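You operate a simulated robot arm through the tools that you are given. There is no shell and no other tool. Be economical: measure what you need, move in short steps, check, and stop when the job is done.

Carry out the task below with a simulated two-armed robot. There is one attempt and no reset: what you move stays moved.

JOB
Hold the drain tray on the top deck steady with one hand and put the square jar that says "No. 2 BAY" from the steel bench top in it with the other.

It is judged by the outcome, as a careful person would: the job done as asked, and still so three seconds after it is handed in. It fails if anything else is knocked over, pushed out of place, dropped, spilled or broken.

ROBOT AND FRAMES
Two 7-joint arms with two-finger parallel grippers on one trunk, on a base that drives. Base frame: it is fixed to the floor where the robot stands at the start and does not move with it; the origin is under the middle of the robot, x ahead of it, y to its left, z up. Readings come in mm, rad, newtons and seconds.
The left shoulder is at the start at [50, 158, 1133], the right one opposite. With the tool pointing down near the work surface each hand reaches from about 100 to 660 mm from the robot's upright axis, wherever it stands, measured 20 degrees to its own side. Places, roughly: drain tray [-1500, 1750, 750]. Payload 3.91 kg a hand.
The tool frame of a hand sits at the grasp point between the pads (the TCP): z along the fingers, y along the line on which they close. The tips reach 30 mm beyond it. Largest opening 110 mm; finger width 20, thickness 10; the body of the gripper, 48 by 112 mm, starts 55 mm behind the TCP.
Orientation is told as [roll, pitch, yaw] about the base's x, y, z axes, in that order, counted from this pose: with the fingers straight down and closing along the base's y, the tool's x points along the base's -x, its y along +y and its z along -z.

CONTROLS
- The arms move only by the tool arm_command. It takes "left_targets", "right_targets" or both (then of equal length, played together; a hand with none holds still); each is text: rows parted by semicolons, each of 7 numbers parted by spaces: the shift along the tool's x, y, z in mm, then the turn, a rotation vector about the tool's x, y, z in rad, then the gripper command, from -1 (shut) to 1 (fully open), values between in proportion. In form: x y z rx ry rz claw; .... A call has 1 to 8 rows; each row shifts and turns the commanded pose from where the row before left it, along the tool's axes as they then stand. Each row takes 0.2 s and may step no farther than 50 mm and 0.15 rad from the row before; otherwise, or with a gripper value out of range, the whole call is refused. Where a pose cannot be reached the arm comes as near as it can. A force on the tool above 40 N (or 10 N above the force at the start of the call, whichever is more), or a blocked arm, ends the call early, and 0.2 s more pass. The fingers move at their own pace (about 153 mm/s each) and stop on an object; they squeeze with about 28 N. The grip force told is the motor's: it shows also when the fingers shut on nothing. Time passes only in rows, and 0.2 s behind the last, so rows that do not move let the fingers close. It gives the time, the measured TCP pose, the force on the tool (base axes), the opening and the grip force at its end, in the units of the frame above (readings bear some noise), with the torque about the TCP (base axes, N m) and any sound that the robot's microphone picked up.
- Cameras (640 x 400 px; columns grow to the right, rows downward): "scene" is now at [116.5, 53, 1281.2]; the picture's right is [0.57, -0.82, 0.00], its down [-0.37, -0.26, -0.89] and it looks along [0.73, 0.51, -0.45] (base axes); focal length 279 px, centre (320, 200). "left" rides on the left gripper at [72, -17, -103] in its tool frame; the picture's right is [0.23, 0.97, 0.00], its down [-0.76, 0.18, -0.62] and it looks along [-0.61, 0.14, 0.78] (tool axes); focal length 222 px, centre (320, 200). "right" rides on the right gripper at [72, 17, -103] in its tool frame; the picture's right is [-0.23, 0.97, 0.00], its down [-0.76, -0.18, -0.62] and it looks along [-0.61, -0.14, 0.78] (tool axes); focal length 222 px, centre (320, 200). There is no depth. A picture from a camera that has moved, and an enlarged one, comes with that camera's place and axes in the base frame and with its lens.
- get_image(camera): a new picture of that camera. The clock stands still meanwhile.
- raise_lower(by): slides the trunk up (or, below 0, down) by that many mm; the arms and the scene camera ride with it, the base frame stays. It gives what a move gives, with no picture.
- steer(legs): drives the robot by 1 to 6 legs, each [ahead, turn to the left] in mm and rad, along the robot's own axes; the way and the turn of a leg run together, so that a leg with both is an arc; at most 1500 mm and 3.142 rad a leg. The arms and the cameras ride along, it lands a little off, and it stops where it bumps. It gives what a move gives.
- pan_tilt(pan, tilt): turns the head with the scene camera to pan (to the left, within 1.396 rad either way) and tilt (down, from -0.506 to 1.204), counted from straight ahead of the robot. It gives what a move gives.
- enlarge(camera, box): a new picture of the part [left, top, right, bottom] of that camera's present view, enlarged. The clock stands still meanwhile.
- job_done(): hands the job in; it is judged then, once.

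Go step by step. Nothing tells you exact positions but the pictures and the camera data: compare them with the known pose of the tool, close in by small moves and look again before you grip or let go. The budget is 120 turns and 92 pictures, counting those below and the enlarged ones. Unless the task says otherwise, let go and move clear before handing in, and close with one line.

The tools are called after "Emit:" by a JSON object that holds its "fn" and its "kwargs". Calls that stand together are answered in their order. arm_command: Moves the arms, as the interface text tells. Its arguments: {"type":"object","properties":{"left_targets":{"type":"string"},"right_targets":{"type":"string"}},"required":[]} The other tools are called the same way: raise_lower (by) slides the trunk up or down; steer (legs) drives the base; pan_tilt (pan, tilt) turns the head that bears the scene camera; get_image (camera) takes a picture; enlarge (camera, box) takes an enlarged picture of a part of a camera's view; job_done () hands the job in.

At the start:

```text
time: 0.0
left_position: [278.6, 292.0, 1165.9]
left_orientation: [0.0, 0.0, 0.0]
left_force: [-0.2, 0.0, 0.1]
left_torque: [0.01, -0.02, -0.03]
left_opening: 110.0
left_gripper_force: 0.0
right_position: [337.5, 49.5, 1137.3]
right_orientation: [0.0, 0.001, 0.001]
right_force: [-0.3, -0.6, -0.3]
right_torque: [-0.02, 0.0, 0.0]
right_opening: 110.0
right_gripper_force: 0.1
trunk travel left (down, up): [-375.0, 107.0]
robot x, y, heading: [0.4, 2.4, -0.003]
head pan, tilt: [0.604, 0.473]
```

scene: 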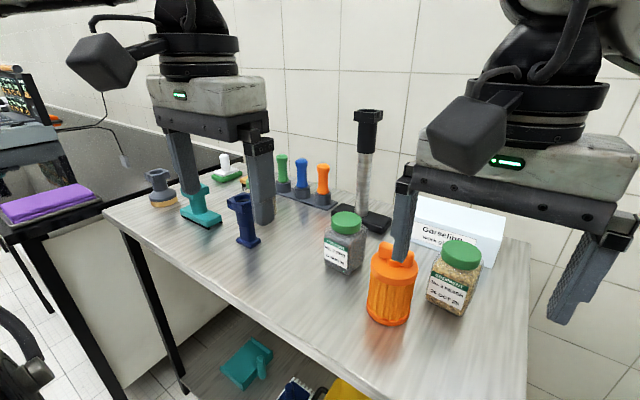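
right: 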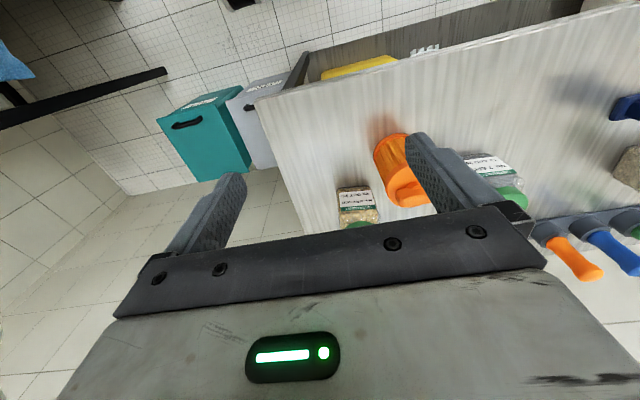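
left: 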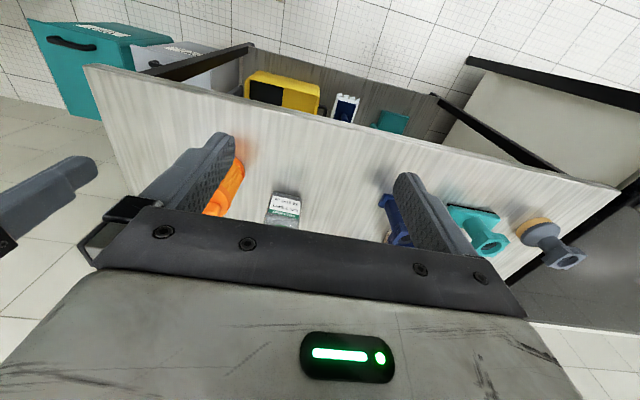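

I see two green-lidded square jars on the bench; I zoom in on their labels to tell which one says "No. 2 BAY".

Emit:
{"fn": "enlarge", "kwargs": {"camera": "scene", "box": [310, 200, 410, 280]}}

Emit:
{"fn": "enlarge", "kwargs": {"camera": "scene", "box": [410, 230, 510, 330]}}

```text
5.00 times, centred on (360, 240) of scene
camera zoom: at [116.5, 53.0, 1281.2], right [0.57, -0.82, 0.0], down [-0.37, -0.26, -0.89], along [0.73, 0.51, -0.45], focal length 1397 px, centre (120, 0)
```

zoom: 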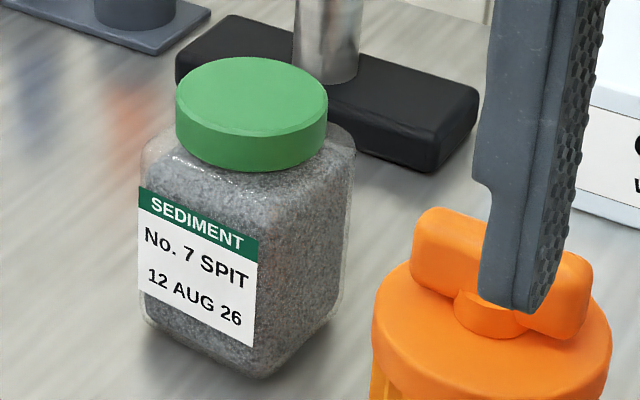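

```text
4.00 times, centred on (460, 280) of scene
camera zoom: at [116.5, 53.0, 1281.2], right [0.57, -0.82, 0.0], down [-0.37, -0.26, -0.89], along [0.73, 0.51, -0.45], focal length 1117 px, centre (-240, -120)
```

zoom: 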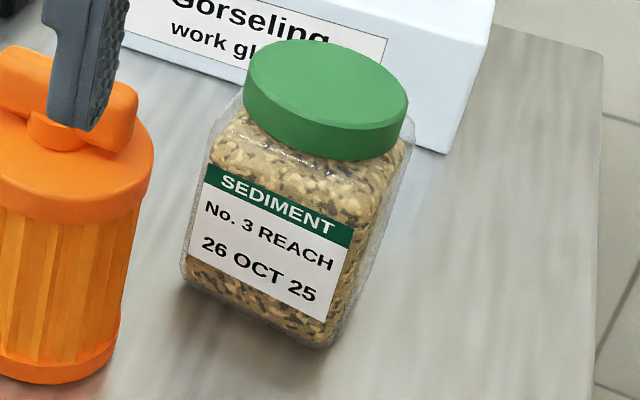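

Those two are No. 7 SPIT and No. 3 REACH, so neither is the one asked for. I look around for the right jar and the drain tray.

Emit:
{"fn": "pan_tilt", "kwargs": {"pan": 0.1, "tilt": 0.6}}

Emit:
{"fn": "get_image", "kwargs": {"camera": "scene"}}

Emit:
{"fn": "pan_tilt", "kwargs": {"pan": 1.396, "tilt": 0.4}}

Emit:
{"fn": "get_image", "kwargs": {"camera": "scene"}}

```text
time: 0.9
left_position: [278.9, 292.9, 1165.8]
left_orientation: [0.001, 0.0, -0.001]
left_force: [1.0, 0.9, 0.2]
left_torque: [0.02, -0.01, -0.02]
left_opening: 109.9
left_gripper_force: 0.0
right_position: [338.2, 51.5, 1137.3]
right_orientation: [0.001, 0.0, 0.0]
right_force: [0.8, -0.2, -0.2]
right_torque: [-0.01, 0.0, 0.02]
right_opening: 110.0
right_gripper_force: 0.0
trunk travel left (down, up): [-375.0, 107.0]
robot x, y, heading: [3.5, -3.0, -0.002]
head pan, tilt: [0.099, 0.6]
```

```text
86 pictures are left
camera scene: at [129.1, 9.9, 1269.7], right [0.1, -0.99, 0.0], down [-0.56, -0.06, -0.83], along [0.82, 0.08, -0.56], focal length 279 px, centre (320, 200)
```

scene: 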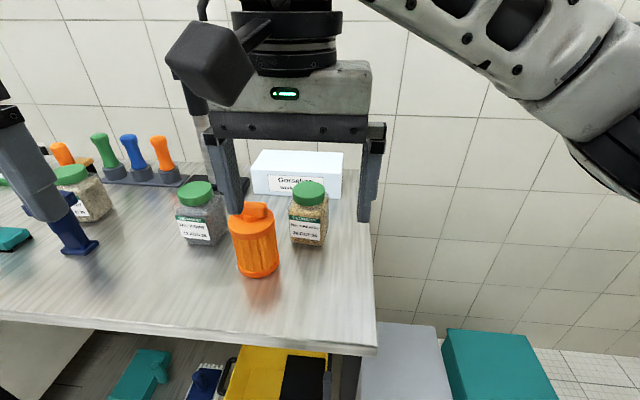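

```text
time: 2.4
left_position: [279.8, 291.7, 1167.0]
left_orientation: [0.001, 0.0, -0.001]
left_force: [-0.2, 0.2, 0.0]
left_torque: [0.02, 0.03, -0.01]
left_opening: 109.8
left_gripper_force: 0.1
right_position: [337.3, 50.0, 1136.9]
right_orientation: [-0.001, 0.0, -0.001]
right_force: [-0.2, -0.6, 0.3]
right_torque: [0.0, -0.01, -0.06]
right_opening: 109.9
right_gripper_force: 0.1
trunk travel left (down, up): [-375.0, 107.0]
robot x, y, heading: [-1.1, 1.0, -0.004]
head pan, tilt: [1.396, 0.4]
```

```text
85 pictures are left
camera scene: at [57.4, 92.2, 1287.9], right [0.98, -0.17, 0.0], down [-0.07, -0.38, -0.92], along [0.16, 0.91, -0.39], focal length 279 px, centre (320, 200)
```

scene: 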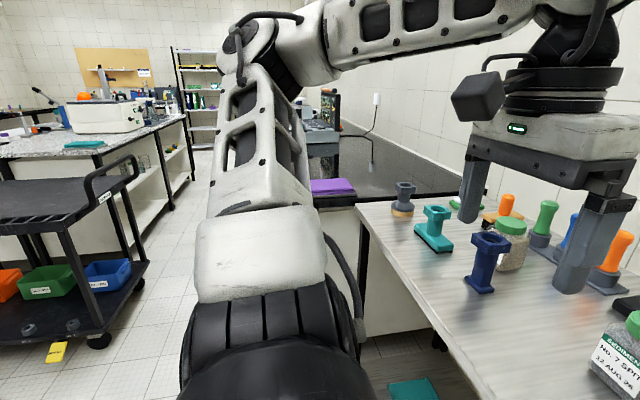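

A third green-lidded jar stands behind the left finger; I zoom in on it.

Emit:
{"fn": "pan_tilt", "kwargs": {"pan": 0.3, "tilt": 0.55}}

Emit:
{"fn": "get_image", "kwargs": {"camera": "scene"}}

```text
time: 3.7
left_position: [279.3, 292.2, 1166.2]
left_orientation: [0.0, 0.0, 0.001]
left_force: [0.1, -0.1, -0.5]
left_torque: [-0.03, -0.01, 0.03]
left_opening: 110.1
left_gripper_force: 0.1
right_position: [337.3, 50.6, 1136.6]
right_orientation: [0.0, 0.002, 0.001]
right_force: [0.1, -0.5, 0.8]
right_torque: [0.0, -0.03, 0.02]
right_opening: 110.2
right_gripper_force: 0.0
trunk travel left (down, up): [-375.0, 107.0]
robot x, y, heading: [-1.0, -0.2, -0.004]
head pan, tilt: [0.3, 0.55]
```

```text
84 pictures are left
camera scene: at [127.0, 27.6, 1274.2], right [0.3, -0.96, 0.0], down [-0.5, -0.15, -0.85], along [0.81, 0.25, -0.52], focal length 279 px, centre (320, 200)
```

scene: 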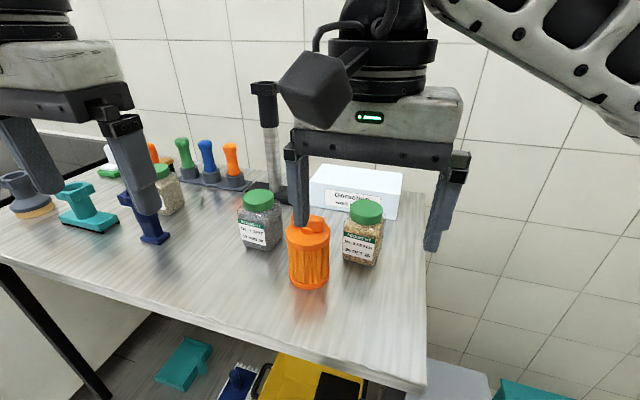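

The third jar looks to be around [600, 590, lid ~980], with the navy stand in front of it. I drive left along the bench to bring it within the left hand's reach and see it better.

Emit:
{"fn": "steer", "kwargs": {"legs": [[0, 1.571], [400, 0], [0, -1.571]]}}

Emit:
{"fn": "pan_tilt", "kwargs": {"pan": 0.1, "tilt": 0.6}}

Emit:
{"fn": "get_image", "kwargs": {"camera": "scene"}}

Emit:
{"fn": "get_image", "kwargs": {"camera": "left"}}

```text
time: 13.9
left_position: [272.3, 705.5, 1165.2]
left_orientation: [0.001, 0.0, 0.021]
left_force: [0.7, 0.9, -0.1]
left_torque: [-0.02, 0.0, -0.02]
left_opening: 110.1
left_gripper_force: 0.0
right_position: [335.8, 465.9, 1137.2]
right_orientation: [0.0, 0.0, 0.022]
right_force: [0.6, -0.2, 0.1]
right_torque: [0.03, 0.02, -0.01]
right_opening: 109.7
right_gripper_force: 0.0
trunk travel left (down, up): [-375.0, 107.0]
robot x, y, heading: [0.9, 408.1, 0.02]
head pan, tilt: [0.3, 0.55]
```

```text
time: 14.6
left_position: [271.4, 706.5, 1165.3]
left_orientation: [0.0, 0.0, 0.02]
left_force: [-0.1, -1.2, 0.1]
left_torque: [0.02, -0.04, 0.03]
left_opening: 110.2
left_gripper_force: 0.1
right_position: [335.3, 465.6, 1138.1]
right_orientation: [0.001, 0.001, 0.021]
right_force: [-0.1, 0.4, -0.7]
right_torque: [0.03, 0.06, 0.05]
right_opening: 110.0
right_gripper_force: 0.0
trunk travel left (down, up): [-375.0, 107.0]
robot x, y, heading: [-0.3, 406.9, 0.024]
head pan, tilt: [0.099, 0.6]
```

```text
83 pictures are left
camera scene: at [127.9, 420.4, 1269.7], right [0.12, -0.99, 0.0], down [-0.56, -0.07, -0.83], along [0.82, 0.1, -0.56], focal length 279 px, centre (320, 200)
```

scene: 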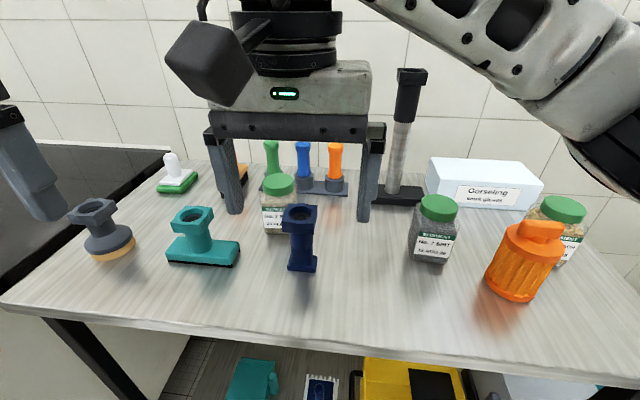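

```text
82 pictures are left
camera left: at [198.1, 687.9, 1267.7], right [-0.25, 0.97, 0.0], down [0.76, 0.19, 0.62], along [0.6, 0.15, -0.78], focal length 222 px, centre (320, 200)
```

left: 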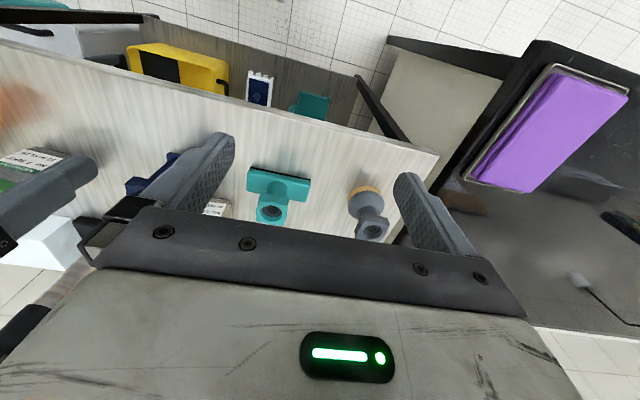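

Emit:
{"fn": "enlarge", "kwargs": {"camera": "scene", "box": [240, 160, 340, 280]}}

```text
3.33 times, centred on (290, 220) of scene
camera zoom: at [127.9, 420.4, 1269.7], right [0.12, -0.99, 0.0], down [-0.56, -0.07, -0.83], along [0.82, 0.1, -0.56], focal length 931 px, centre (420, 133)
```

zoom: 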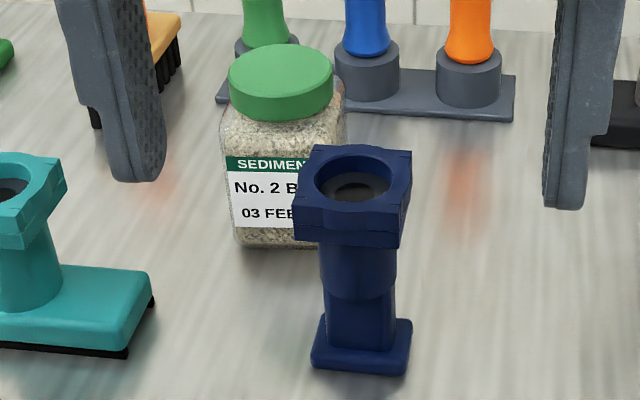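

The third jar is the right one: No. 2 BAY, at about [563, 551], lid top near z 1000. I move the right arm aside and bring the left hand above the jar.

Emit:
{"fn": "arm_command", "kwargs": {"right_targets": "0 -40 0 0 0 0 1; 0 -40 0 0 0 0 1; 0 -40 0 0 0 0 1; 0 -40 0 0 0 0 1; 20 0 0 0 0 0 1; 20 0 0 0 0 0 1; 0 0 0 0 0 0 1; 0 0 0 0 0 0 1", "left_targets": "0 -15 0 0 0 0 1; 0 -15 0 0 0 0 1; -10 -30 0 0 0 0 1; -35 -30 0 0 0 0 1; -40 -20 0 0 0 0 1; -40 -20 0 0 0 0 1; -45 -10 0 0 0 0 1; -40 -10 0 0 0 0 1"}}

Emit:
{"fn": "get_image", "kwargs": {"camera": "left"}}

```text
time: 16.4
left_position: [440.3, 572.8, 1165.8]
left_orientation: [0.001, -0.003, 0.024]
left_force: [-0.6, -0.1, -0.1]
left_torque: [0.05, -0.01, 0.02]
left_opening: 109.9
left_gripper_force: 0.1
left hand out of reach, approached as far as the arm can: row 7, 8
right_position: [300.0, 305.3, 1138.4]
right_orientation: [0.001, -0.001, 0.021]
right_force: [0.1, -0.5, 0.9]
right_torque: [-0.01, 0.0, -0.02]
right_opening: 110.3
right_gripper_force: 0.0
trunk travel left (down, up): [-375.0, 107.0]
robot x, y, heading: [-1.2, 407.4, 0.019]
head pan, tilt: [0.099, 0.6]
```

```text
80 pictures are left
camera left: at [366.8, 554.5, 1266.9], right [-0.25, 0.97, 0.0], down [0.76, 0.2, 0.62], along [0.6, 0.16, -0.78], focal length 222 px, centre (320, 200)
```

left: 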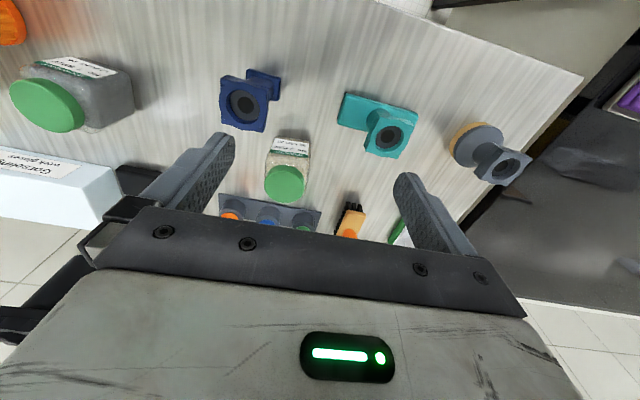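

The left hand is at its reach limit at this height; the left camera confirms the jar at about [557, 553]. I raise the trunk to gain reach.

Emit:
{"fn": "raise_lower", "kwargs": {"by": 95}}

Emit:
{"fn": "arm_command", "kwargs": {"left_targets": "-25 -2 30 0 0 0 1; -25 -2 40 0 0 0 1; -25 -2 40 0 0 0 1; -22 -3 40 0 0 0 1; 0 0 0 0 0 0 1"}}

Emit:
{"fn": "get_image", "kwargs": {"camera": "left"}}

Emit:
{"fn": "get_image", "kwargs": {"camera": "scene"}}

```text
time: 17.7
left_position: [442.6, 571.9, 1259.7]
left_orientation: [-0.002, 0.001, 0.023]
left_force: [-0.1, 0.0, 0.8]
left_torque: [-0.03, -0.03, 0.02]
left_opening: 109.9
left_gripper_force: 0.0
right_position: [299.4, 305.7, 1232.3]
right_orientation: [0.001, 0.0, 0.021]
right_force: [-0.7, -0.3, -0.1]
right_torque: [0.02, 0.01, 0.0]
right_opening: 109.9
right_gripper_force: 0.0
trunk travel left (down, up): [-470.0, 12.0]
robot x, y, heading: [0.1, 407.7, 0.025]
head pan, tilt: [0.099, 0.6]
```

```text
time: 18.9
left_position: [508.2, 605.9, 1115.3]
left_orientation: [-0.004, -0.003, 0.022]
left_force: [0.3, 0.1, -0.8]
left_torque: [0.02, -0.02, -0.01]
left_opening: 110.1
left_gripper_force: 0.0
left hand out of reach, approached as far as the arm can: row 1, 2, 3, 4
right_position: [300.3, 305.5, 1232.6]
right_orientation: [0.0, -0.001, 0.022]
right_force: [-0.4, 0.0, -0.3]
right_torque: [0.03, 0.0, 0.01]
right_opening: 110.0
right_gripper_force: 0.1
trunk travel left (down, up): [-470.0, 12.0]
robot x, y, heading: [-2.4, 405.5, 0.023]
head pan, tilt: [0.099, 0.6]
```

```text
79 pictures are left
camera left: at [435.0, 588.5, 1216.5], right [-0.25, 0.97, 0.0], down [0.76, 0.2, 0.62], along [0.61, 0.15, -0.78], focal length 222 px, centre (320, 200)
```

left: 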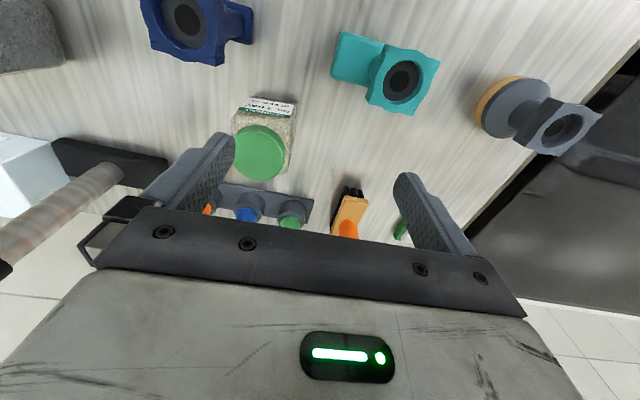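

```text
78 pictures are left
camera scene: at [127.8, 420.3, 1364.7], right [0.12, -0.99, 0.0], down [-0.56, -0.07, -0.83], along [0.82, 0.1, -0.56], focal length 279 px, centre (320, 200)
```

scene: 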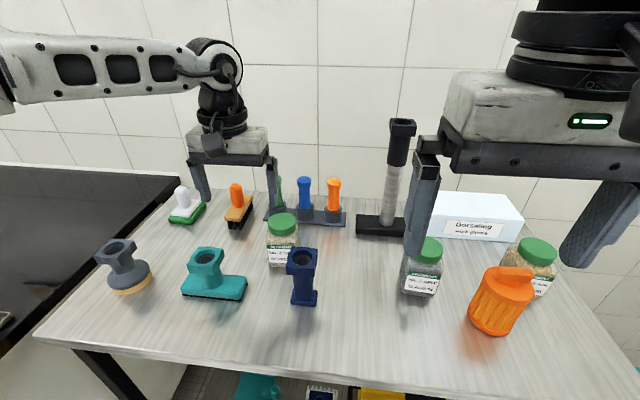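

Jar lid centre fixes at about [558, 554, 997]. I check the jar's rotation before lining up.

Emit:
{"fn": "enlarge", "kwargs": {"camera": "left", "box": [210, 80, 330, 200]}}

```text
3.33 times, centred on (270, 140) of left
camera zoom: at [435.0, 588.5, 1216.5], right [-0.25, 0.97, 0.0], down [0.76, 0.2, 0.62], along [0.61, 0.15, -0.78], focal length 740 px, centre (487, 400)
```

zoom: 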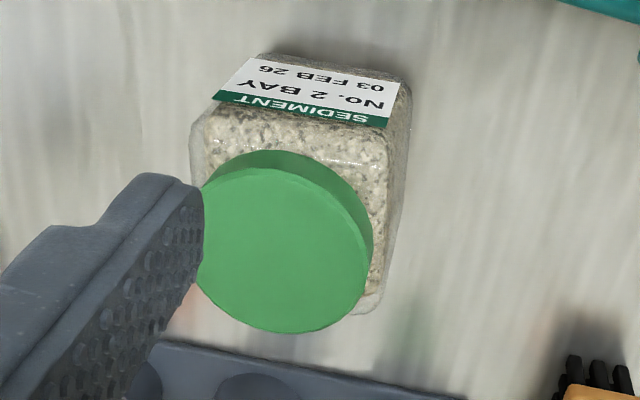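

The jar is turned about +0.1 rad. I lower a bit while staying above everything, to regain reach and read the actual pose.

Emit:
{"fn": "arm_command", "kwargs": {"left_targets": "0 0 30 0 0 -0.04 1; 0 0 15 0 0 -0.04 1; 0 0 0 0 0 0 1"}}

```text
time: 19.7
left_position: [504.1, 609.4, 1071.3]
left_orientation: [-0.002, -0.003, 0.103]
left_force: [0.2, 0.0, 1.0]
left_torque: [0.0, 0.01, -0.01]
left_opening: 110.0
left_gripper_force: 0.1
left hand out of reach, approached as far as the arm can: row 1
right_position: [299.3, 306.5, 1232.7]
right_orientation: [-0.001, 0.0, 0.022]
right_force: [0.3, 0.1, 0.2]
right_torque: [-0.04, 0.0, 0.02]
right_opening: 110.1
right_gripper_force: 0.1
trunk travel left (down, up): [-470.0, 12.0]
robot x, y, heading: [-3.3, 407.6, 0.02]
head pan, tilt: [0.099, 0.6]
```

Emit:
{"fn": "arm_command", "kwargs": {"left_targets": "0 -30 0 0 0 0 1; 0 -32 0 0 0 0 1; -25 0 0 0 0 0 1; -25 0 0 0 0 0 1; 0 0 0 0 0 0 1"}}

Emit:
{"fn": "get_image", "kwargs": {"camera": "left"}}

```text
time: 20.9
left_position: [503.2, 605.7, 1086.2]
left_orientation: [-0.003, -0.003, 0.101]
left_force: [0.1, -1.0, -0.1]
left_torque: [0.01, 0.03, 0.03]
left_opening: 110.0
left_gripper_force: 0.0
left hand out of reach, approached as far as the arm can: row 1, 2, 3, 4
right_position: [300.5, 305.0, 1232.5]
right_orientation: [0.0, 0.0, 0.022]
right_force: [0.3, -0.2, 0.0]
right_torque: [0.0, 0.02, 0.02]
right_opening: 110.0
right_gripper_force: 0.0
trunk travel left (down, up): [-470.0, 12.0]
robot x, y, heading: [-0.1, 407.9, 0.018]
head pan, tilt: [0.099, 0.6]
```

```text
76 pictures are left
camera left: at [431.3, 581.7, 1187.2], right [-0.32, 0.95, 0.0], down [0.74, 0.26, 0.62], along [0.59, 0.2, -0.78], focal length 222 px, centre (320, 200)
```

left: 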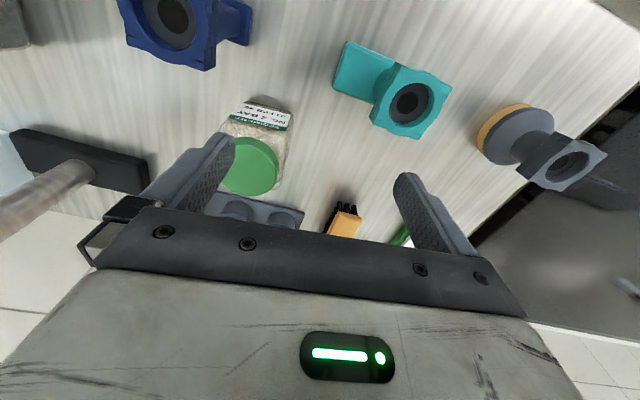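

The arm won't move farther inward from this stance, so I turn the base slightly right and creep forward to put the jar in a more comfortable spot for the left hand.

Emit:
{"fn": "steer", "kwargs": {"legs": [[0, -0.15], [50, 0]]}}

Emit:
{"fn": "get_image", "kwargs": {"camera": "left"}}

```text
time: 22.4
left_position: [577.8, 522.3, 1084.4]
left_orientation: [-0.002, -0.001, -0.047]
left_force: [0.6, -0.4, 0.0]
left_torque: [0.03, -0.01, 0.01]
left_opening: 110.1
left_gripper_force: 0.1
right_position: [332.0, 254.9, 1231.8]
right_orientation: [0.0, 0.0, -0.128]
right_force: [0.2, -0.2, 0.0]
right_torque: [0.02, 0.0, 0.01]
right_opening: 109.8
right_gripper_force: 0.1
trunk travel left (down, up): [-470.0, 12.0]
robot x, y, heading: [47.1, 402.1, -0.122]
head pan, tilt: [0.099, 0.6]
```

```text
75 pictures are left
camera left: at [502.8, 508.9, 1186.7], right [-0.18, 0.98, 0.0], down [0.77, 0.14, 0.62], along [0.61, 0.11, -0.78], focal length 222 px, centre (320, 200)
```

left: 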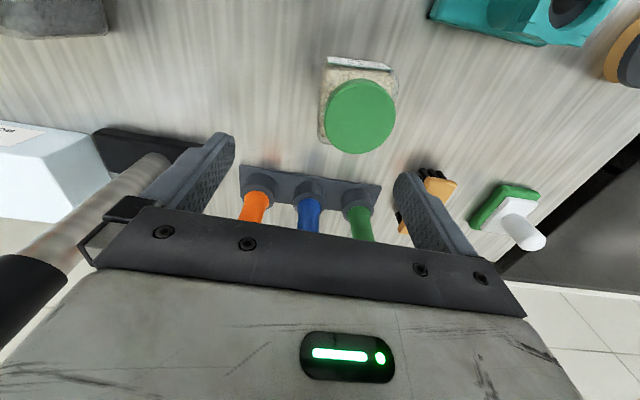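

Emit:
{"fn": "arm_command", "kwargs": {"left_targets": "20 29 0 0 0 0 1; 0 0 0 0 0 -0.14 1; 0 0 0 0 0 0 1"}}

Emit:
{"fn": "get_image", "kwargs": {"camera": "left"}}

```text
time: 23.2
left_position: [557.6, 552.0, 1085.5]
left_orientation: [-0.004, 0.0, 0.094]
left_force: [0.0, -1.3, 0.3]
left_torque: [-0.01, 0.04, 0.02]
left_opening: 109.8
left_gripper_force: 0.0
right_position: [330.7, 255.5, 1232.7]
right_orientation: [-0.001, 0.0, -0.127]
right_force: [0.1, 0.0, -0.2]
right_torque: [-0.02, -0.02, 0.03]
right_opening: 110.1
right_gripper_force: 0.2
trunk travel left (down, up): [-470.0, 12.0]
robot x, y, heading: [49.1, 403.6, -0.127]
head pan, tilt: [0.099, 0.6]
```

```text
74 pictures are left
camera left: at [485.0, 529.2, 1187.6], right [-0.32, 0.95, 0.0], down [0.74, 0.25, 0.62], along [0.59, 0.2, -0.78], focal length 222 px, centre (320, 200)
```

left: 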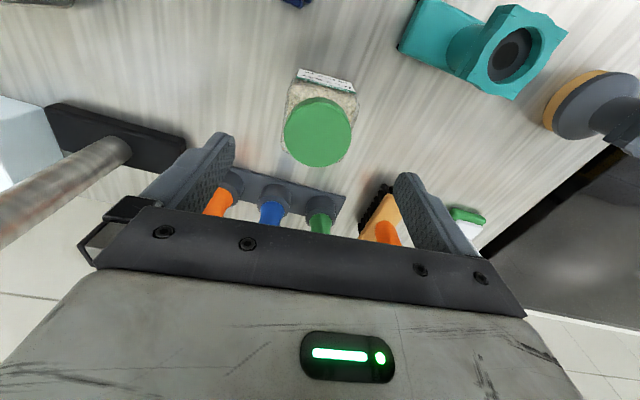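

The hand is centred over the jar; I descend partway and check.

Emit:
{"fn": "arm_command", "kwargs": {"left_targets": "0 0 40 0 0 0 1; 0 0 30 0 0 0 1; 0 0 0 0 0 0 1"}}

Emit:
{"fn": "get_image", "kwargs": {"camera": "left"}}

Emit:
{"fn": "get_image", "kwargs": {"camera": "scene"}}

```text
time: 24.1
left_position: [557.6, 550.9, 1015.6]
left_orientation: [-0.003, -0.004, 0.092]
left_force: [0.4, 0.4, 0.2]
left_torque: [-0.01, 0.01, 0.01]
left_opening: 110.0
left_gripper_force: 0.2
right_position: [331.0, 255.0, 1232.5]
right_orientation: [0.0, 0.0, -0.128]
right_force: [0.2, -0.7, -0.5]
right_torque: [0.0, 0.01, -0.04]
right_opening: 110.1
right_gripper_force: 0.1
trunk travel left (down, up): [-470.0, 12.0]
robot x, y, heading: [51.3, 398.2, -0.125]
head pan, tilt: [0.099, 0.6]
```

```text
73 pictures are left
camera left: at [484.4, 528.6, 1117.2], right [-0.32, 0.95, 0.0], down [0.74, 0.25, 0.62], along [0.59, 0.2, -0.78], focal length 222 px, centre (320, 200)
```

left: 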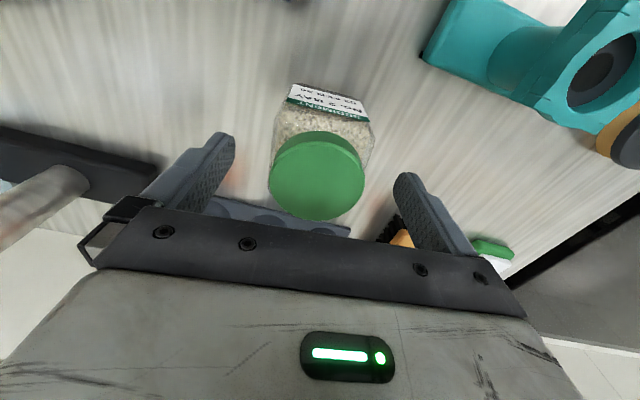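

```text
72 pictures are left
camera scene: at [177.8, 394.8, 1364.7], right [-0.03, -1.0, 0.0], down [-0.56, 0.02, -0.83], along [0.82, -0.02, -0.56], focal length 279 px, centre (320, 200)
```

scene: 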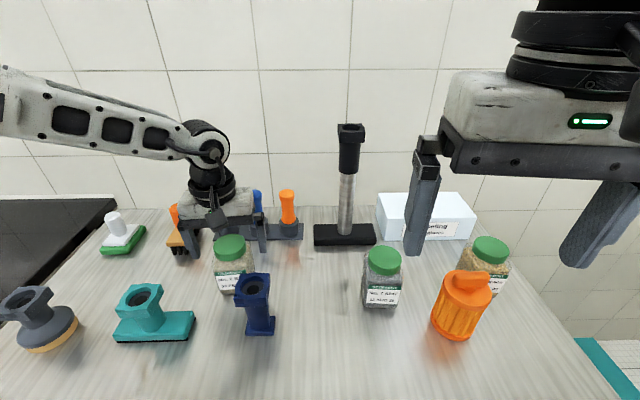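

Still centred with clear space each side. I lower to z ≈ 960 so the pads straddle the body, checking before closing.

Emit:
{"fn": "arm_command", "kwargs": {"left_targets": "-1 0 30 0 0 0 1; 0 0 23 0 0 0 1; 0 0 0 0 0 0 1"}}

Emit:
{"fn": "get_image", "kwargs": {"camera": "left"}}

Emit:
{"fn": "enlarge", "kwargs": {"camera": "scene", "box": [160, 180, 300, 340]}}

```text
time: 24.9
left_position: [550.4, 558.0, 968.9]
left_orientation: [-0.003, -0.003, 0.092]
left_force: [0.2, 0.2, 0.6]
left_torque: [0.01, 0.0, 0.0]
left_opening: 110.0
left_gripper_force: 0.1
left hand out of reach, approached as far as the arm can: row 2
right_position: [331.2, 256.1, 1232.5]
right_orientation: [0.001, 0.001, -0.126]
right_force: [0.5, -0.4, 0.3]
right_torque: [-0.03, 0.01, 0.01]
right_opening: 109.9
right_gripper_force: 0.1
trunk travel left (down, up): [-470.0, 12.0]
robot x, y, heading: [49.4, 399.4, -0.128]
head pan, tilt: [0.099, 0.6]
```

```text
71 pictures are left
camera left: at [477.9, 535.8, 1070.8], right [-0.32, 0.95, 0.0], down [0.74, 0.25, 0.62], along [0.59, 0.2, -0.78], focal length 222 px, centre (320, 200)
```

left: 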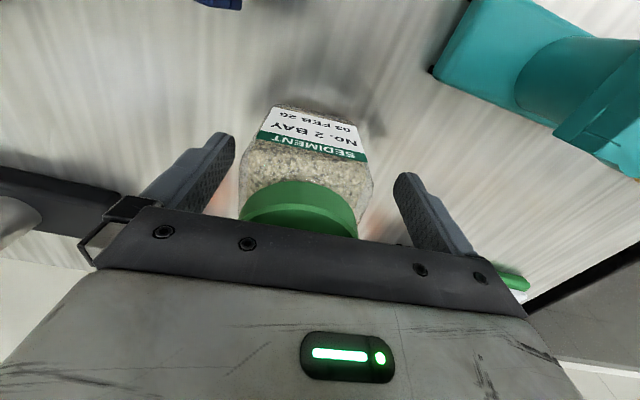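

```text
2.50 times, centred on (230, 260) of scene
camera zoom: at [178.1, 394.9, 1364.7], right [-0.03, -1.0, 0.0], down [-0.56, 0.02, -0.82], along [0.82, -0.02, -0.57], focal length 698 px, centre (545, 50)
```

zoom: 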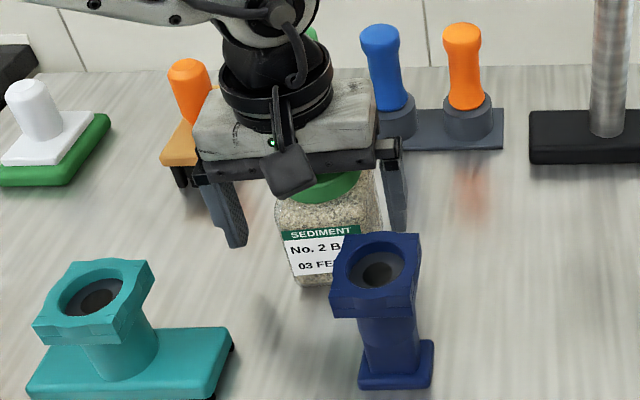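

The arm fell short again on the last bit (pose drifted by ~10 mm, nothing touched). I go back up, drive 50 mm closer, and retry.

Emit:
{"fn": "arm_command", "kwargs": {"left_targets": "0 0 -30 0 0 0 1; 0 0 -30 0 0 0 1; 0 0 -35 0 0 0 1; 0 0 0 0 0 0 1"}}

Emit:
{"fn": "steer", "kwargs": {"legs": [[60, 0]]}}

```text
time: 25.9
left_position: [549.6, 558.8, 1065.1]
left_orientation: [-0.004, -0.002, 0.092]
left_force: [-0.1, 0.3, -0.1]
left_torque: [0.01, 0.0, 0.02]
left_opening: 109.8
left_gripper_force: 0.0
right_position: [331.3, 255.6, 1232.6]
right_orientation: [-0.001, 0.001, -0.128]
right_force: [0.6, -0.9, -0.5]
right_torque: [0.05, -0.03, 0.03]
right_opening: 109.9
right_gripper_force: 0.0
trunk travel left (down, up): [-470.0, 12.0]
robot x, y, heading: [51.9, 398.4, -0.131]
head pan, tilt: [0.099, 0.6]
```

```text
time: 26.8
left_position: [558.4, 557.2, 1064.7]
left_orientation: [-0.004, -0.001, 0.097]
left_force: [-0.1, -0.7, -0.7]
left_torque: [0.03, 0.0, -0.01]
left_opening: 110.0
left_gripper_force: 0.0
right_position: [340.7, 253.5, 1233.1]
right_orientation: [0.0, 0.001, -0.125]
right_force: [-0.1, -0.7, 0.3]
right_torque: [0.0, -0.03, 0.01]
right_opening: 110.2
right_gripper_force: 0.1
trunk travel left (down, up): [-470.0, 12.0]
robot x, y, heading: [59.1, 397.1, -0.12]
head pan, tilt: [0.099, 0.6]
stopped in leg 1: the robot was blocked; the commanded pose is now the measured one
```

The base just touched the bench, so that is as near as it gets. The trunk is too high for this depth; I raise the hand and lower the trunk 80 mm so the arm works at its best level.

Emit:
{"fn": "arm_command", "kwargs": {"left_targets": "0 0 -40 0 0 0 1; 0 0 -40 0 0 0 1; 0 0 0 0 0 0 1"}}

Emit:
{"fn": "raise_lower", "kwargs": {"by": -80}}

Emit:
{"fn": "get_image", "kwargs": {"camera": "left"}}

```text
time: 27.6
left_position: [561.0, 557.8, 1143.7]
left_orientation: [-0.001, -0.001, 0.097]
left_force: [0.7, -0.8, -0.8]
left_torque: [-0.01, 0.0, -0.02]
left_opening: 110.1
left_gripper_force: 0.0
right_position: [342.0, 254.6, 1233.0]
right_orientation: [0.0, -0.001, -0.126]
right_force: [-0.4, 0.6, 0.4]
right_torque: [0.02, -0.02, 0.01]
right_opening: 110.0
right_gripper_force: 0.0
trunk travel left (down, up): [-470.0, 12.0]
robot x, y, heading: [62.0, 399.2, -0.125]
head pan, tilt: [0.099, 0.6]
```

```text
time: 28.7
left_position: [562.2, 557.0, 1063.9]
left_orientation: [-0.002, -0.002, 0.097]
left_force: [0.1, -1.1, 0.4]
left_torque: [-0.03, 0.0, 0.04]
left_opening: 110.1
left_gripper_force: 0.0
right_position: [341.7, 256.0, 1152.9]
right_orientation: [-0.001, 0.0, -0.126]
right_force: [0.0, -0.7, 0.5]
right_torque: [-0.04, 0.02, -0.01]
right_opening: 109.9
right_gripper_force: 0.0
trunk travel left (down, up): [-390.0, 92.0]
robot x, y, heading: [58.2, 399.8, -0.124]
head pan, tilt: [0.099, 0.6]
```

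```text
69 pictures are left
camera left: at [489.1, 535.0, 1164.7], right [-0.32, 0.95, 0.0], down [0.74, 0.25, 0.62], along [0.59, 0.2, -0.78], focal length 222 px, centre (320, 200)
```

left: 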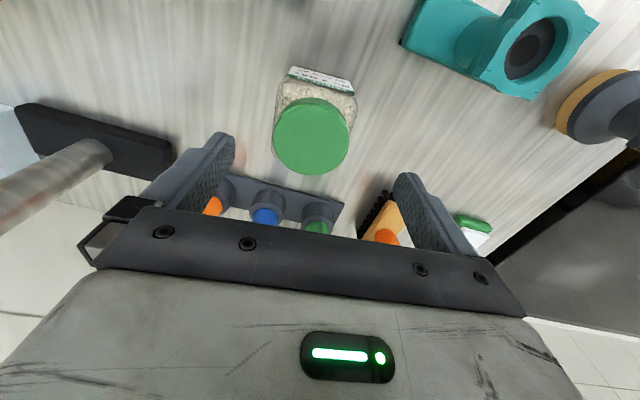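

Emit:
{"fn": "arm_command", "kwargs": {"left_targets": "3 -5 25 0 0 0 1; 0 0 25 0 0 0 1; 0 0 25 0 0 0 1; 0 0 25 0 0 0 1; 0 0 3 0 0 0 1; 0 0 0 0 0 0 1"}}

Emit:
{"fn": "get_image", "kwargs": {"camera": "left"}}

Emit:
{"fn": "get_image", "kwargs": {"camera": "scene"}}

```text
time: 30.1
left_position: [558.2, 552.7, 959.7]
left_orientation: [-0.002, -0.002, 0.097]
left_force: [0.3, 0.7, 1.0]
left_torque: [-0.05, -0.02, -0.02]
left_opening: 109.9
left_gripper_force: 0.1
right_position: [341.4, 255.4, 1152.2]
right_orientation: [0.0, 0.0, -0.125]
right_force: [0.2, -0.2, -0.6]
right_torque: [0.0, 0.0, 0.02]
right_opening: 109.9
right_gripper_force: 0.1
trunk travel left (down, up): [-390.0, 92.0]
robot x, y, heading: [57.3, 399.9, -0.125]
head pan, tilt: [0.099, 0.6]
```

```text
68 pictures are left
camera left: at [486.8, 528.4, 1061.3], right [-0.32, 0.95, 0.0], down [0.74, 0.25, 0.62], along [0.59, 0.2, -0.78], focal length 222 px, centre (320, 200)
```

left: 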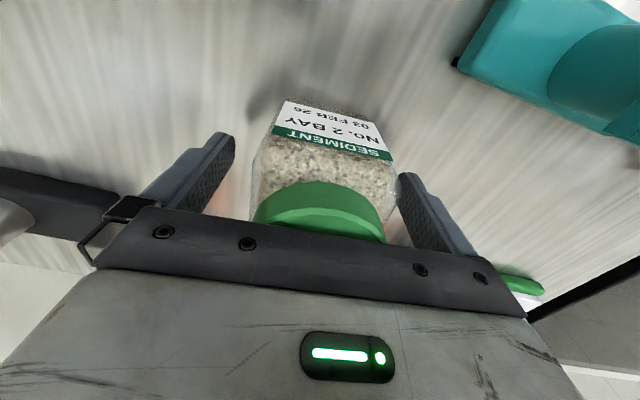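

```text
67 pictures are left
camera scene: at [187.4, 392.9, 1284.7], right [-0.02, -1.0, 0.0], down [-0.56, 0.01, -0.83], along [0.82, -0.02, -0.56], focal length 279 px, centre (320, 200)
```

scene: 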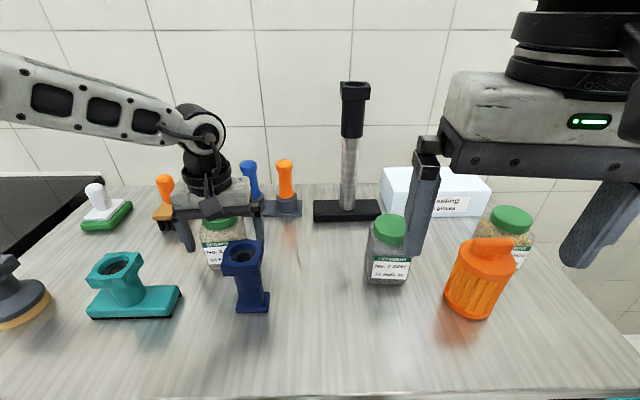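

The pads straddle the body with room each side, so I close the fingers.

Emit:
{"fn": "arm_command", "kwargs": {"left_targets": "0 2 0 0 0 0 0.5; 0 0 0 0 0 0 0; 0 0 0 0 0 0 -1; 0 0 0 0 0 0 -1; 0 0 0 0 0 0 -1"}}

Emit:
{"fn": "get_image", "kwargs": {"camera": "left"}}

```text
time: 31.3
left_position: [560.0, 553.8, 959.8]
left_orientation: [-0.002, -0.001, 0.098]
left_force: [0.4, 1.5, 0.9]
left_torque: [0.27, -0.25, 0.02]
left_opening: 65.8
left_gripper_force: 28.1
right_position: [341.3, 254.5, 1153.2]
right_orientation: [-0.001, 0.001, -0.125]
right_force: [0.3, 0.9, 1.2]
right_torque: [0.02, 0.04, 0.0]
right_opening: 110.0
right_gripper_force: 0.0
trunk travel left (down, up): [-390.0, 92.0]
robot x, y, heading: [59.9, 395.4, -0.126]
head pan, tilt: [0.099, 0.6]
```

```text
66 pictures are left
camera left: at [487.0, 530.9, 1061.6], right [-0.32, 0.95, 0.0], down [0.74, 0.25, 0.62], along [0.59, 0.2, -0.78], focal length 222 px, centre (320, 200)
```

left: 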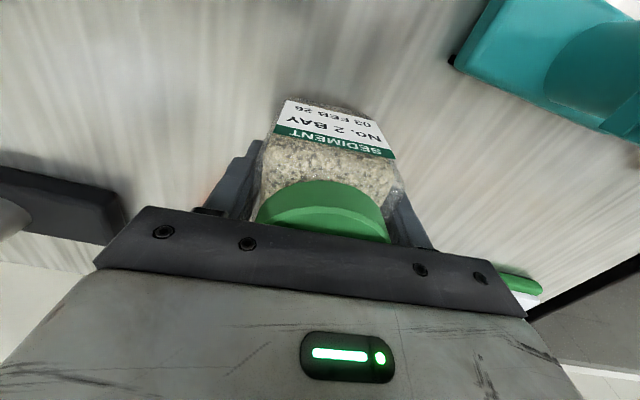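

The jar is gripped at 66 mm width. I lift gently and check it comes along.

Emit:
{"fn": "arm_command", "kwargs": {"left_targets": "0 0 -15 0 0 0 -1; 0 0 -25 0 0 0 -1; 0 0 -30 0 0 0 -1; 0 0 -30 0 0 0 -1; 0 0 0 0 0 0 -1"}}

Emit:
{"fn": "raise_lower", "kwargs": {"by": 90}}

Emit:
{"fn": "get_image", "kwargs": {"camera": "scene"}}

Emit:
{"fn": "get_image", "kwargs": {"camera": "left"}}

```text
time: 32.5
left_position: [559.0, 554.2, 1060.8]
left_orientation: [-0.002, 0.0, 0.098]
left_force: [-0.6, -0.1, -4.8]
left_torque: [0.01, 0.0, 0.01]
left_opening: 65.7
left_gripper_force: 27.3
right_position: [341.9, 253.9, 1152.5]
right_orientation: [-0.002, 0.001, -0.127]
right_force: [-0.3, -0.2, 0.0]
right_torque: [-0.04, 0.05, 0.0]
right_opening: 110.1
right_gripper_force: 0.1
trunk travel left (down, up): [-390.0, 92.0]
robot x, y, heading: [61.2, 396.7, -0.12]
head pan, tilt: [0.099, 0.6]
```

```text
time: 33.8
left_position: [557.9, 555.2, 1150.0]
left_orientation: [-0.002, -0.001, 0.098]
left_force: [0.1, 0.3, -4.3]
left_torque: [0.0, 0.05, 0.01]
left_opening: 65.9
left_gripper_force: 28.6
right_position: [342.5, 254.2, 1242.0]
right_orientation: [0.0, 0.002, -0.127]
right_force: [0.0, 0.1, 0.0]
right_torque: [-0.05, 0.0, -0.01]
right_opening: 110.1
right_gripper_force: 0.1
trunk travel left (down, up): [-480.0, 2.0]
robot x, y, heading: [59.4, 402.0, -0.124]
head pan, tilt: [0.099, 0.6]
```

```text
65 pictures are left
camera scene: at [188.0, 393.0, 1374.6], right [-0.02, -1.0, 0.0], down [-0.57, 0.01, -0.82], along [0.82, -0.02, -0.57], focal length 279 px, centre (320, 200)
```

scene: 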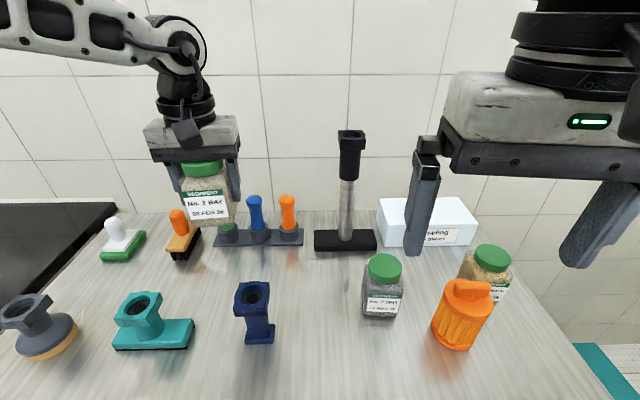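

```text
64 pictures are left
camera left: at [486.8, 532.1, 1251.2], right [-0.32, 0.95, 0.0], down [0.74, 0.25, 0.62], along [0.59, 0.2, -0.78], focal length 222 px, centre (320, 200)
```

left: 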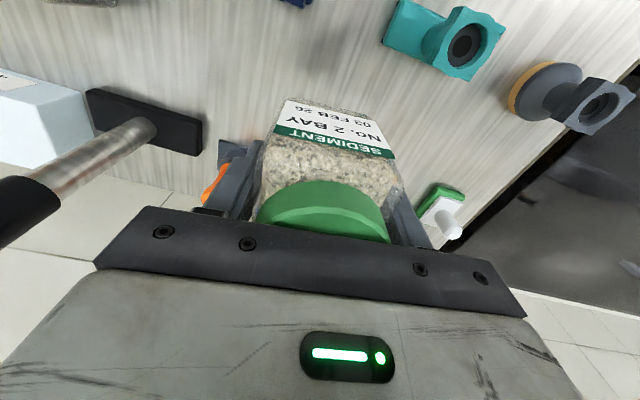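

The jar is firmly held and nothing else moved. I back away and draw the left hand in.

Emit:
{"fn": "steer", "kwargs": {"legs": [[-200, 0]]}}

Emit:
{"fn": "arm_command", "kwargs": {"left_targets": "30 0 0 0 0 0 -1; 35 0 0 0 0 0.05 -1; 35 0 0 0 0 0.05 -1; 35 0 0 0 0 0.06 -1; 35 0 0 0 0 0.06 -1; 30 0 0 0 0 0 -1; 0 0 0 0 0 0 -1"}}

Emit:
{"fn": "pan_tilt", "kwargs": {"pan": 1.396, "tilt": 0.4}}

Emit:
{"fn": "get_image", "kwargs": {"camera": "scene"}}

```text
time: 35.4
left_position: [352.5, 581.3, 1149.7]
left_orientation: [-0.002, -0.001, 0.1]
left_force: [-0.1, -0.7, -3.8]
left_torque: [0.0, -0.01, 0.0]
left_opening: 66.0
left_gripper_force: 28.0
right_position: [136.6, 280.5, 1240.9]
right_orientation: [-0.001, 0.001, -0.124]
right_force: [0.1, 0.2, 1.0]
right_torque: [0.02, -0.02, 0.04]
right_opening: 110.1
right_gripper_force: 0.0
trunk travel left (down, up): [-480.0, 2.0]
robot x, y, heading: [-148.1, 423.4, -0.119]
head pan, tilt: [0.099, 0.6]
```

```text
time: 37.0
left_position: [154.7, 580.0, 1150.2]
left_orientation: [-0.003, -0.003, -0.122]
left_force: [-0.2, 0.1, -3.5]
left_torque: [-0.01, 0.05, 0.03]
left_opening: 65.9
left_gripper_force: 27.6
right_position: [135.9, 280.3, 1242.7]
right_orientation: [-0.001, 0.001, -0.123]
right_force: [0.6, -0.3, 0.3]
right_torque: [0.02, -0.02, 0.03]
right_opening: 110.2
right_gripper_force: 0.0
trunk travel left (down, up): [-480.0, 2.0]
robot x, y, heading: [-149.9, 423.1, -0.124]
head pan, tilt: [0.099, 0.6]
```

```text
time: 38.5
left_position: [154.0, 579.2, 1149.3]
left_orientation: [-0.001, -0.003, -0.121]
left_force: [-0.1, -0.4, -3.8]
left_torque: [0.02, 0.0, -0.01]
left_opening: 66.2
left_gripper_force: 28.2
right_position: [134.8, 280.3, 1242.2]
right_orientation: [-0.001, 0.002, -0.125]
right_force: [0.0, -0.7, -0.1]
right_torque: [0.04, 0.0, 0.01]
right_opening: 110.1
right_gripper_force: 0.1
trunk travel left (down, up): [-480.0, 2.0]
robot x, y, heading: [-145.6, 420.0, -0.126]
head pan, tilt: [1.396, 0.4]
```

```text
63 pictures are left
camera scene: at [-79.5, 509.1, 1392.9], right [0.96, -0.29, 0.0], down [-0.11, -0.37, -0.92], along [0.27, 0.88, -0.39], focal length 279 px, centre (320, 200)
```

scene: 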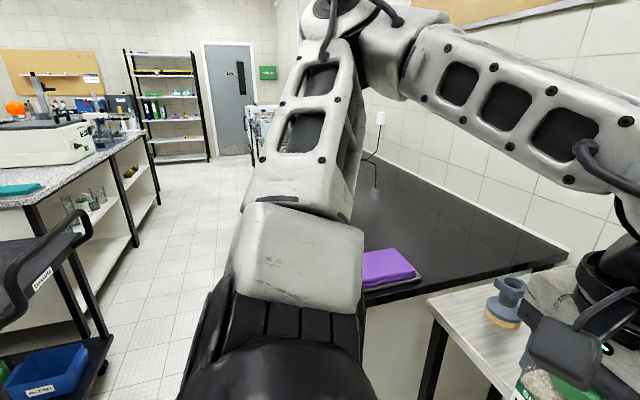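

The cart lies ahead-left. I turn left toward it and look.

Emit:
{"fn": "steer", "kwargs": {"legs": [[0, 2.2]]}}

Emit:
{"fn": "pan_tilt", "kwargs": {"pan": 0.15, "tilt": 0.4}}

Emit:
{"fn": "get_image", "kwargs": {"camera": "scene"}}

```text
time: 44.2
left_position: [-455.5, 570.3, 1149.6]
left_orientation: [-0.001, -0.003, 2.107]
left_force: [0.0, -0.9, -4.8]
left_torque: [-0.04, 0.01, 0.02]
left_opening: 65.9
left_gripper_force: 27.9
right_position: [-206.4, 736.5, 1241.6]
right_orientation: [-0.001, 0.002, 2.103]
right_force: [1.1, 0.7, -0.3]
right_torque: [-0.01, 0.01, 0.02]
right_opening: 109.8
right_gripper_force: 0.1
trunk travel left (down, up): [-480.0, 2.0]
robot x, y, heading: [-147.9, 420.3, 2.1]
head pan, tilt: [1.396, 0.4]
```

```text
time: 45.6
left_position: [-454.1, 570.8, 1151.6]
left_orientation: [-0.002, -0.002, 2.106]
left_force: [0.8, -0.5, -3.9]
left_torque: [0.02, 0.0, 0.03]
left_opening: 65.7
left_gripper_force: 27.9
right_position: [-206.1, 737.3, 1242.5]
right_orientation: [-0.002, 0.002, 2.105]
right_force: [-1.0, -0.4, 0.1]
right_torque: [0.0, 0.01, 0.0]
right_opening: 110.2
right_gripper_force: 0.0
trunk travel left (down, up): [-480.0, 2.0]
robot x, y, heading: [-149.4, 422.6, 2.102]
head pan, tilt: [0.15, 0.4]
```

```text
62 pictures are left
camera scene: at [-225.7, 531.5, 1392.9], right [0.77, 0.63, 0.0], down [0.25, -0.3, -0.92], along [-0.58, 0.71, -0.39], focal length 279 px, centre (320, 200)
```

scene: 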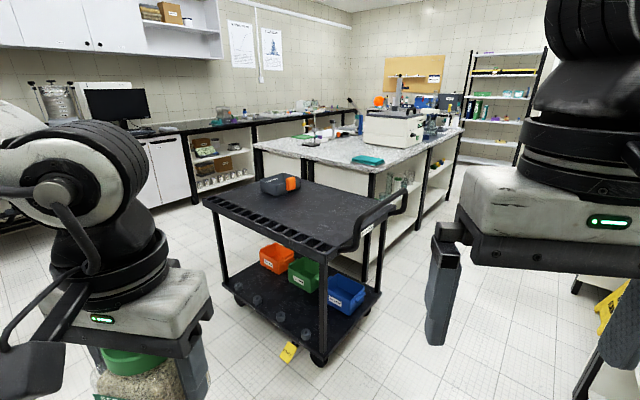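

Emit:
{"fn": "enlarge", "kwargs": {"camera": "scene", "box": [190, 150, 430, 300]}}

Emit:
{"fn": "enlarge", "kwargs": {"camera": "scene", "box": [245, 165, 325, 215]}}

```text
2.67 times, centred on (310, 225) of scene
camera zoom: at [-225.7, 531.5, 1392.9], right [0.77, 0.63, 0.0], down [0.25, -0.3, -0.92], along [-0.58, 0.71, -0.39], focal length 745 px, centre (347, 133)
```

zoom: 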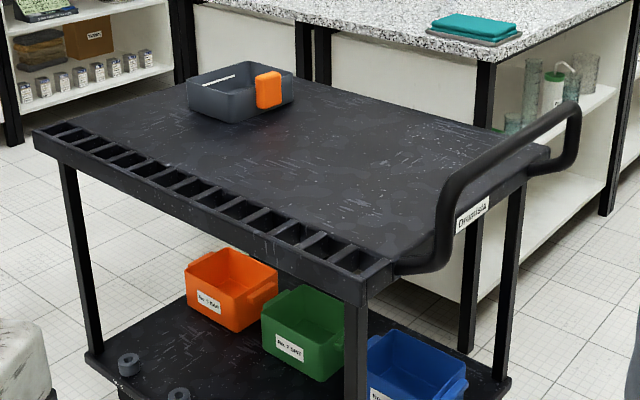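

```text
8.00 times, centred on (285, 190) of scene
camera zoom: at [-225.7, 531.5, 1392.9], right [0.77, 0.63, 0.0], down [0.25, -0.3, -0.92], along [-0.58, 0.71, -0.39], focal length 2235 px, centre (600, 280)
```

zoom: 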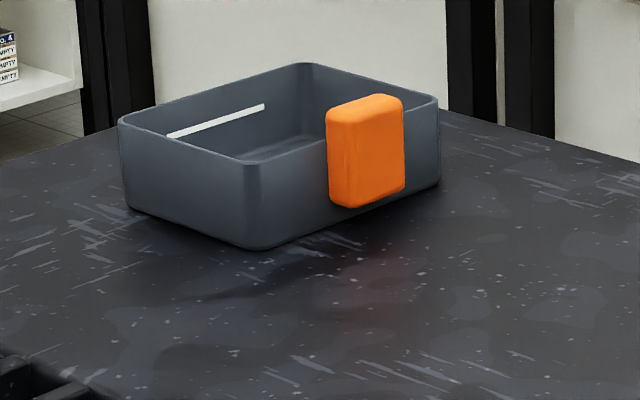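

The drain tray sits near the far-left corner of the cart's top deck, about 145 × 195 mm with an orange grip on its +x wall. I check the floor to the left, to approach from the cart's free end.

Emit:
{"fn": "pan_tilt", "kwargs": {"pan": 0.8, "tilt": 0.4}}

Emit:
{"fn": "get_image", "kwargs": {"camera": "scene"}}

```text
time: 46.6
left_position: [-454.6, 569.4, 1150.2]
left_orientation: [-0.002, -0.002, 2.106]
left_force: [0.6, 0.0, -3.7]
left_torque: [0.02, -0.03, 0.0]
left_opening: 65.9
left_gripper_force: 28.0
right_position: [-206.4, 736.7, 1242.5]
right_orientation: [-0.001, 0.002, 2.102]
right_force: [0.3, -0.5, 0.1]
right_torque: [0.0, 0.0, 0.0]
right_opening: 110.4
right_gripper_force: 0.1
trunk travel left (down, up): [-480.0, 2.0]
robot x, y, heading: [-145.2, 421.0, 2.102]
head pan, tilt: [0.799, 0.4]
```

```text
59 pictures are left
camera scene: at [-257.1, 481.7, 1392.9], right [0.24, 0.97, 0.0], down [0.38, -0.09, -0.92], along [-0.9, 0.22, -0.39], focal length 279 px, centre (320, 200)
```

scene: 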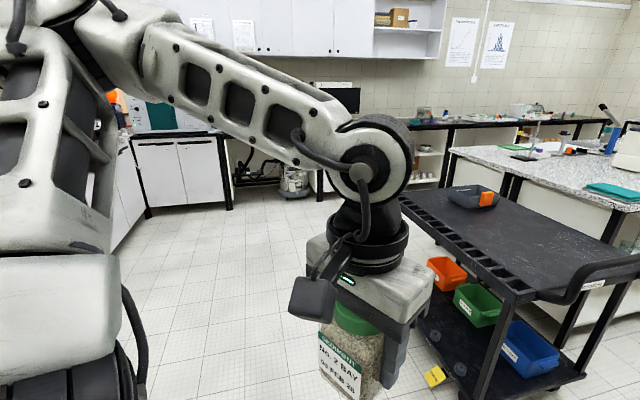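

The floor on that side is clear. I drive round to the cart's left end, staying a bit back.

Emit:
{"fn": "steer", "kwargs": {"legs": [[0, 0.767], [1067, 0], [1067, 0], [0, -1.298], [640, 0], [0, -1.45]]}}

Emit:
{"fn": "pan_tilt", "kwargs": {"pan": 0.0, "tilt": 0.75}}

Emit:
{"fn": "get_image", "kwargs": {"camera": "scene"}}

```text
time: 69.1
left_position: [-1918.5, 1846.5, 1151.2]
left_orientation: [-0.001, -0.001, 0.088]
left_force: [0.3, 0.3, -3.2]
left_torque: [0.02, 0.03, 0.0]
left_opening: 65.9
left_gripper_force: 28.3
right_position: [-1875.7, 1550.1, 1241.9]
right_orientation: [-0.001, 0.001, 0.086]
right_force: [-0.9, 0.0, 0.4]
right_torque: [-0.01, 0.0, 0.01]
right_opening: 110.2
right_gripper_force: 0.0
trunk travel left (down, up): [-480.0, 2.0]
robot x, y, heading: [-2180.2, 1629.9, 0.092]
head pan, tilt: [0.799, 0.4]
```

```text
time: 70.3
left_position: [-1918.5, 1846.4, 1150.9]
left_orientation: [-0.001, 0.0, 0.088]
left_force: [-1.0, -0.6, -3.9]
left_torque: [-0.02, 0.01, 0.01]
left_opening: 65.8
left_gripper_force: 28.3
right_position: [-1874.9, 1548.6, 1242.3]
right_orientation: [0.001, 0.003, 0.085]
right_force: [1.3, 1.2, -0.2]
right_torque: [-0.03, 0.01, 0.01]
right_opening: 110.0
right_gripper_force: 0.1
trunk travel left (down, up): [-480.0, 2.0]
robot x, y, heading: [-2176.0, 1629.9, 0.083]
head pan, tilt: [0.0, 0.75]
```

```text
58 pictures are left
camera scene: at [-2058.6, 1643.8, 1361.8], right [0.09, -1.0, 0.0], down [-0.68, -0.06, -0.73], along [0.73, 0.06, -0.68], focal length 279 px, centre (320, 200)
```

scene: 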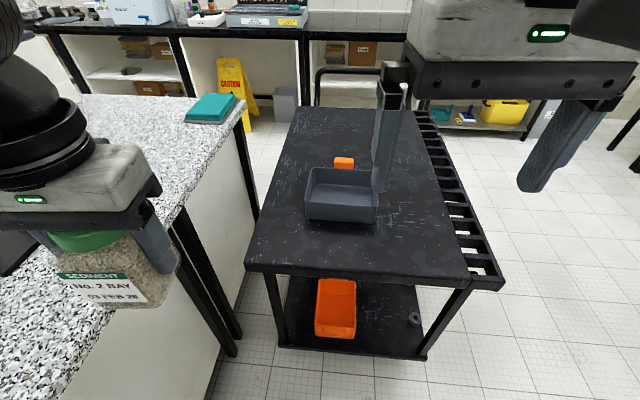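

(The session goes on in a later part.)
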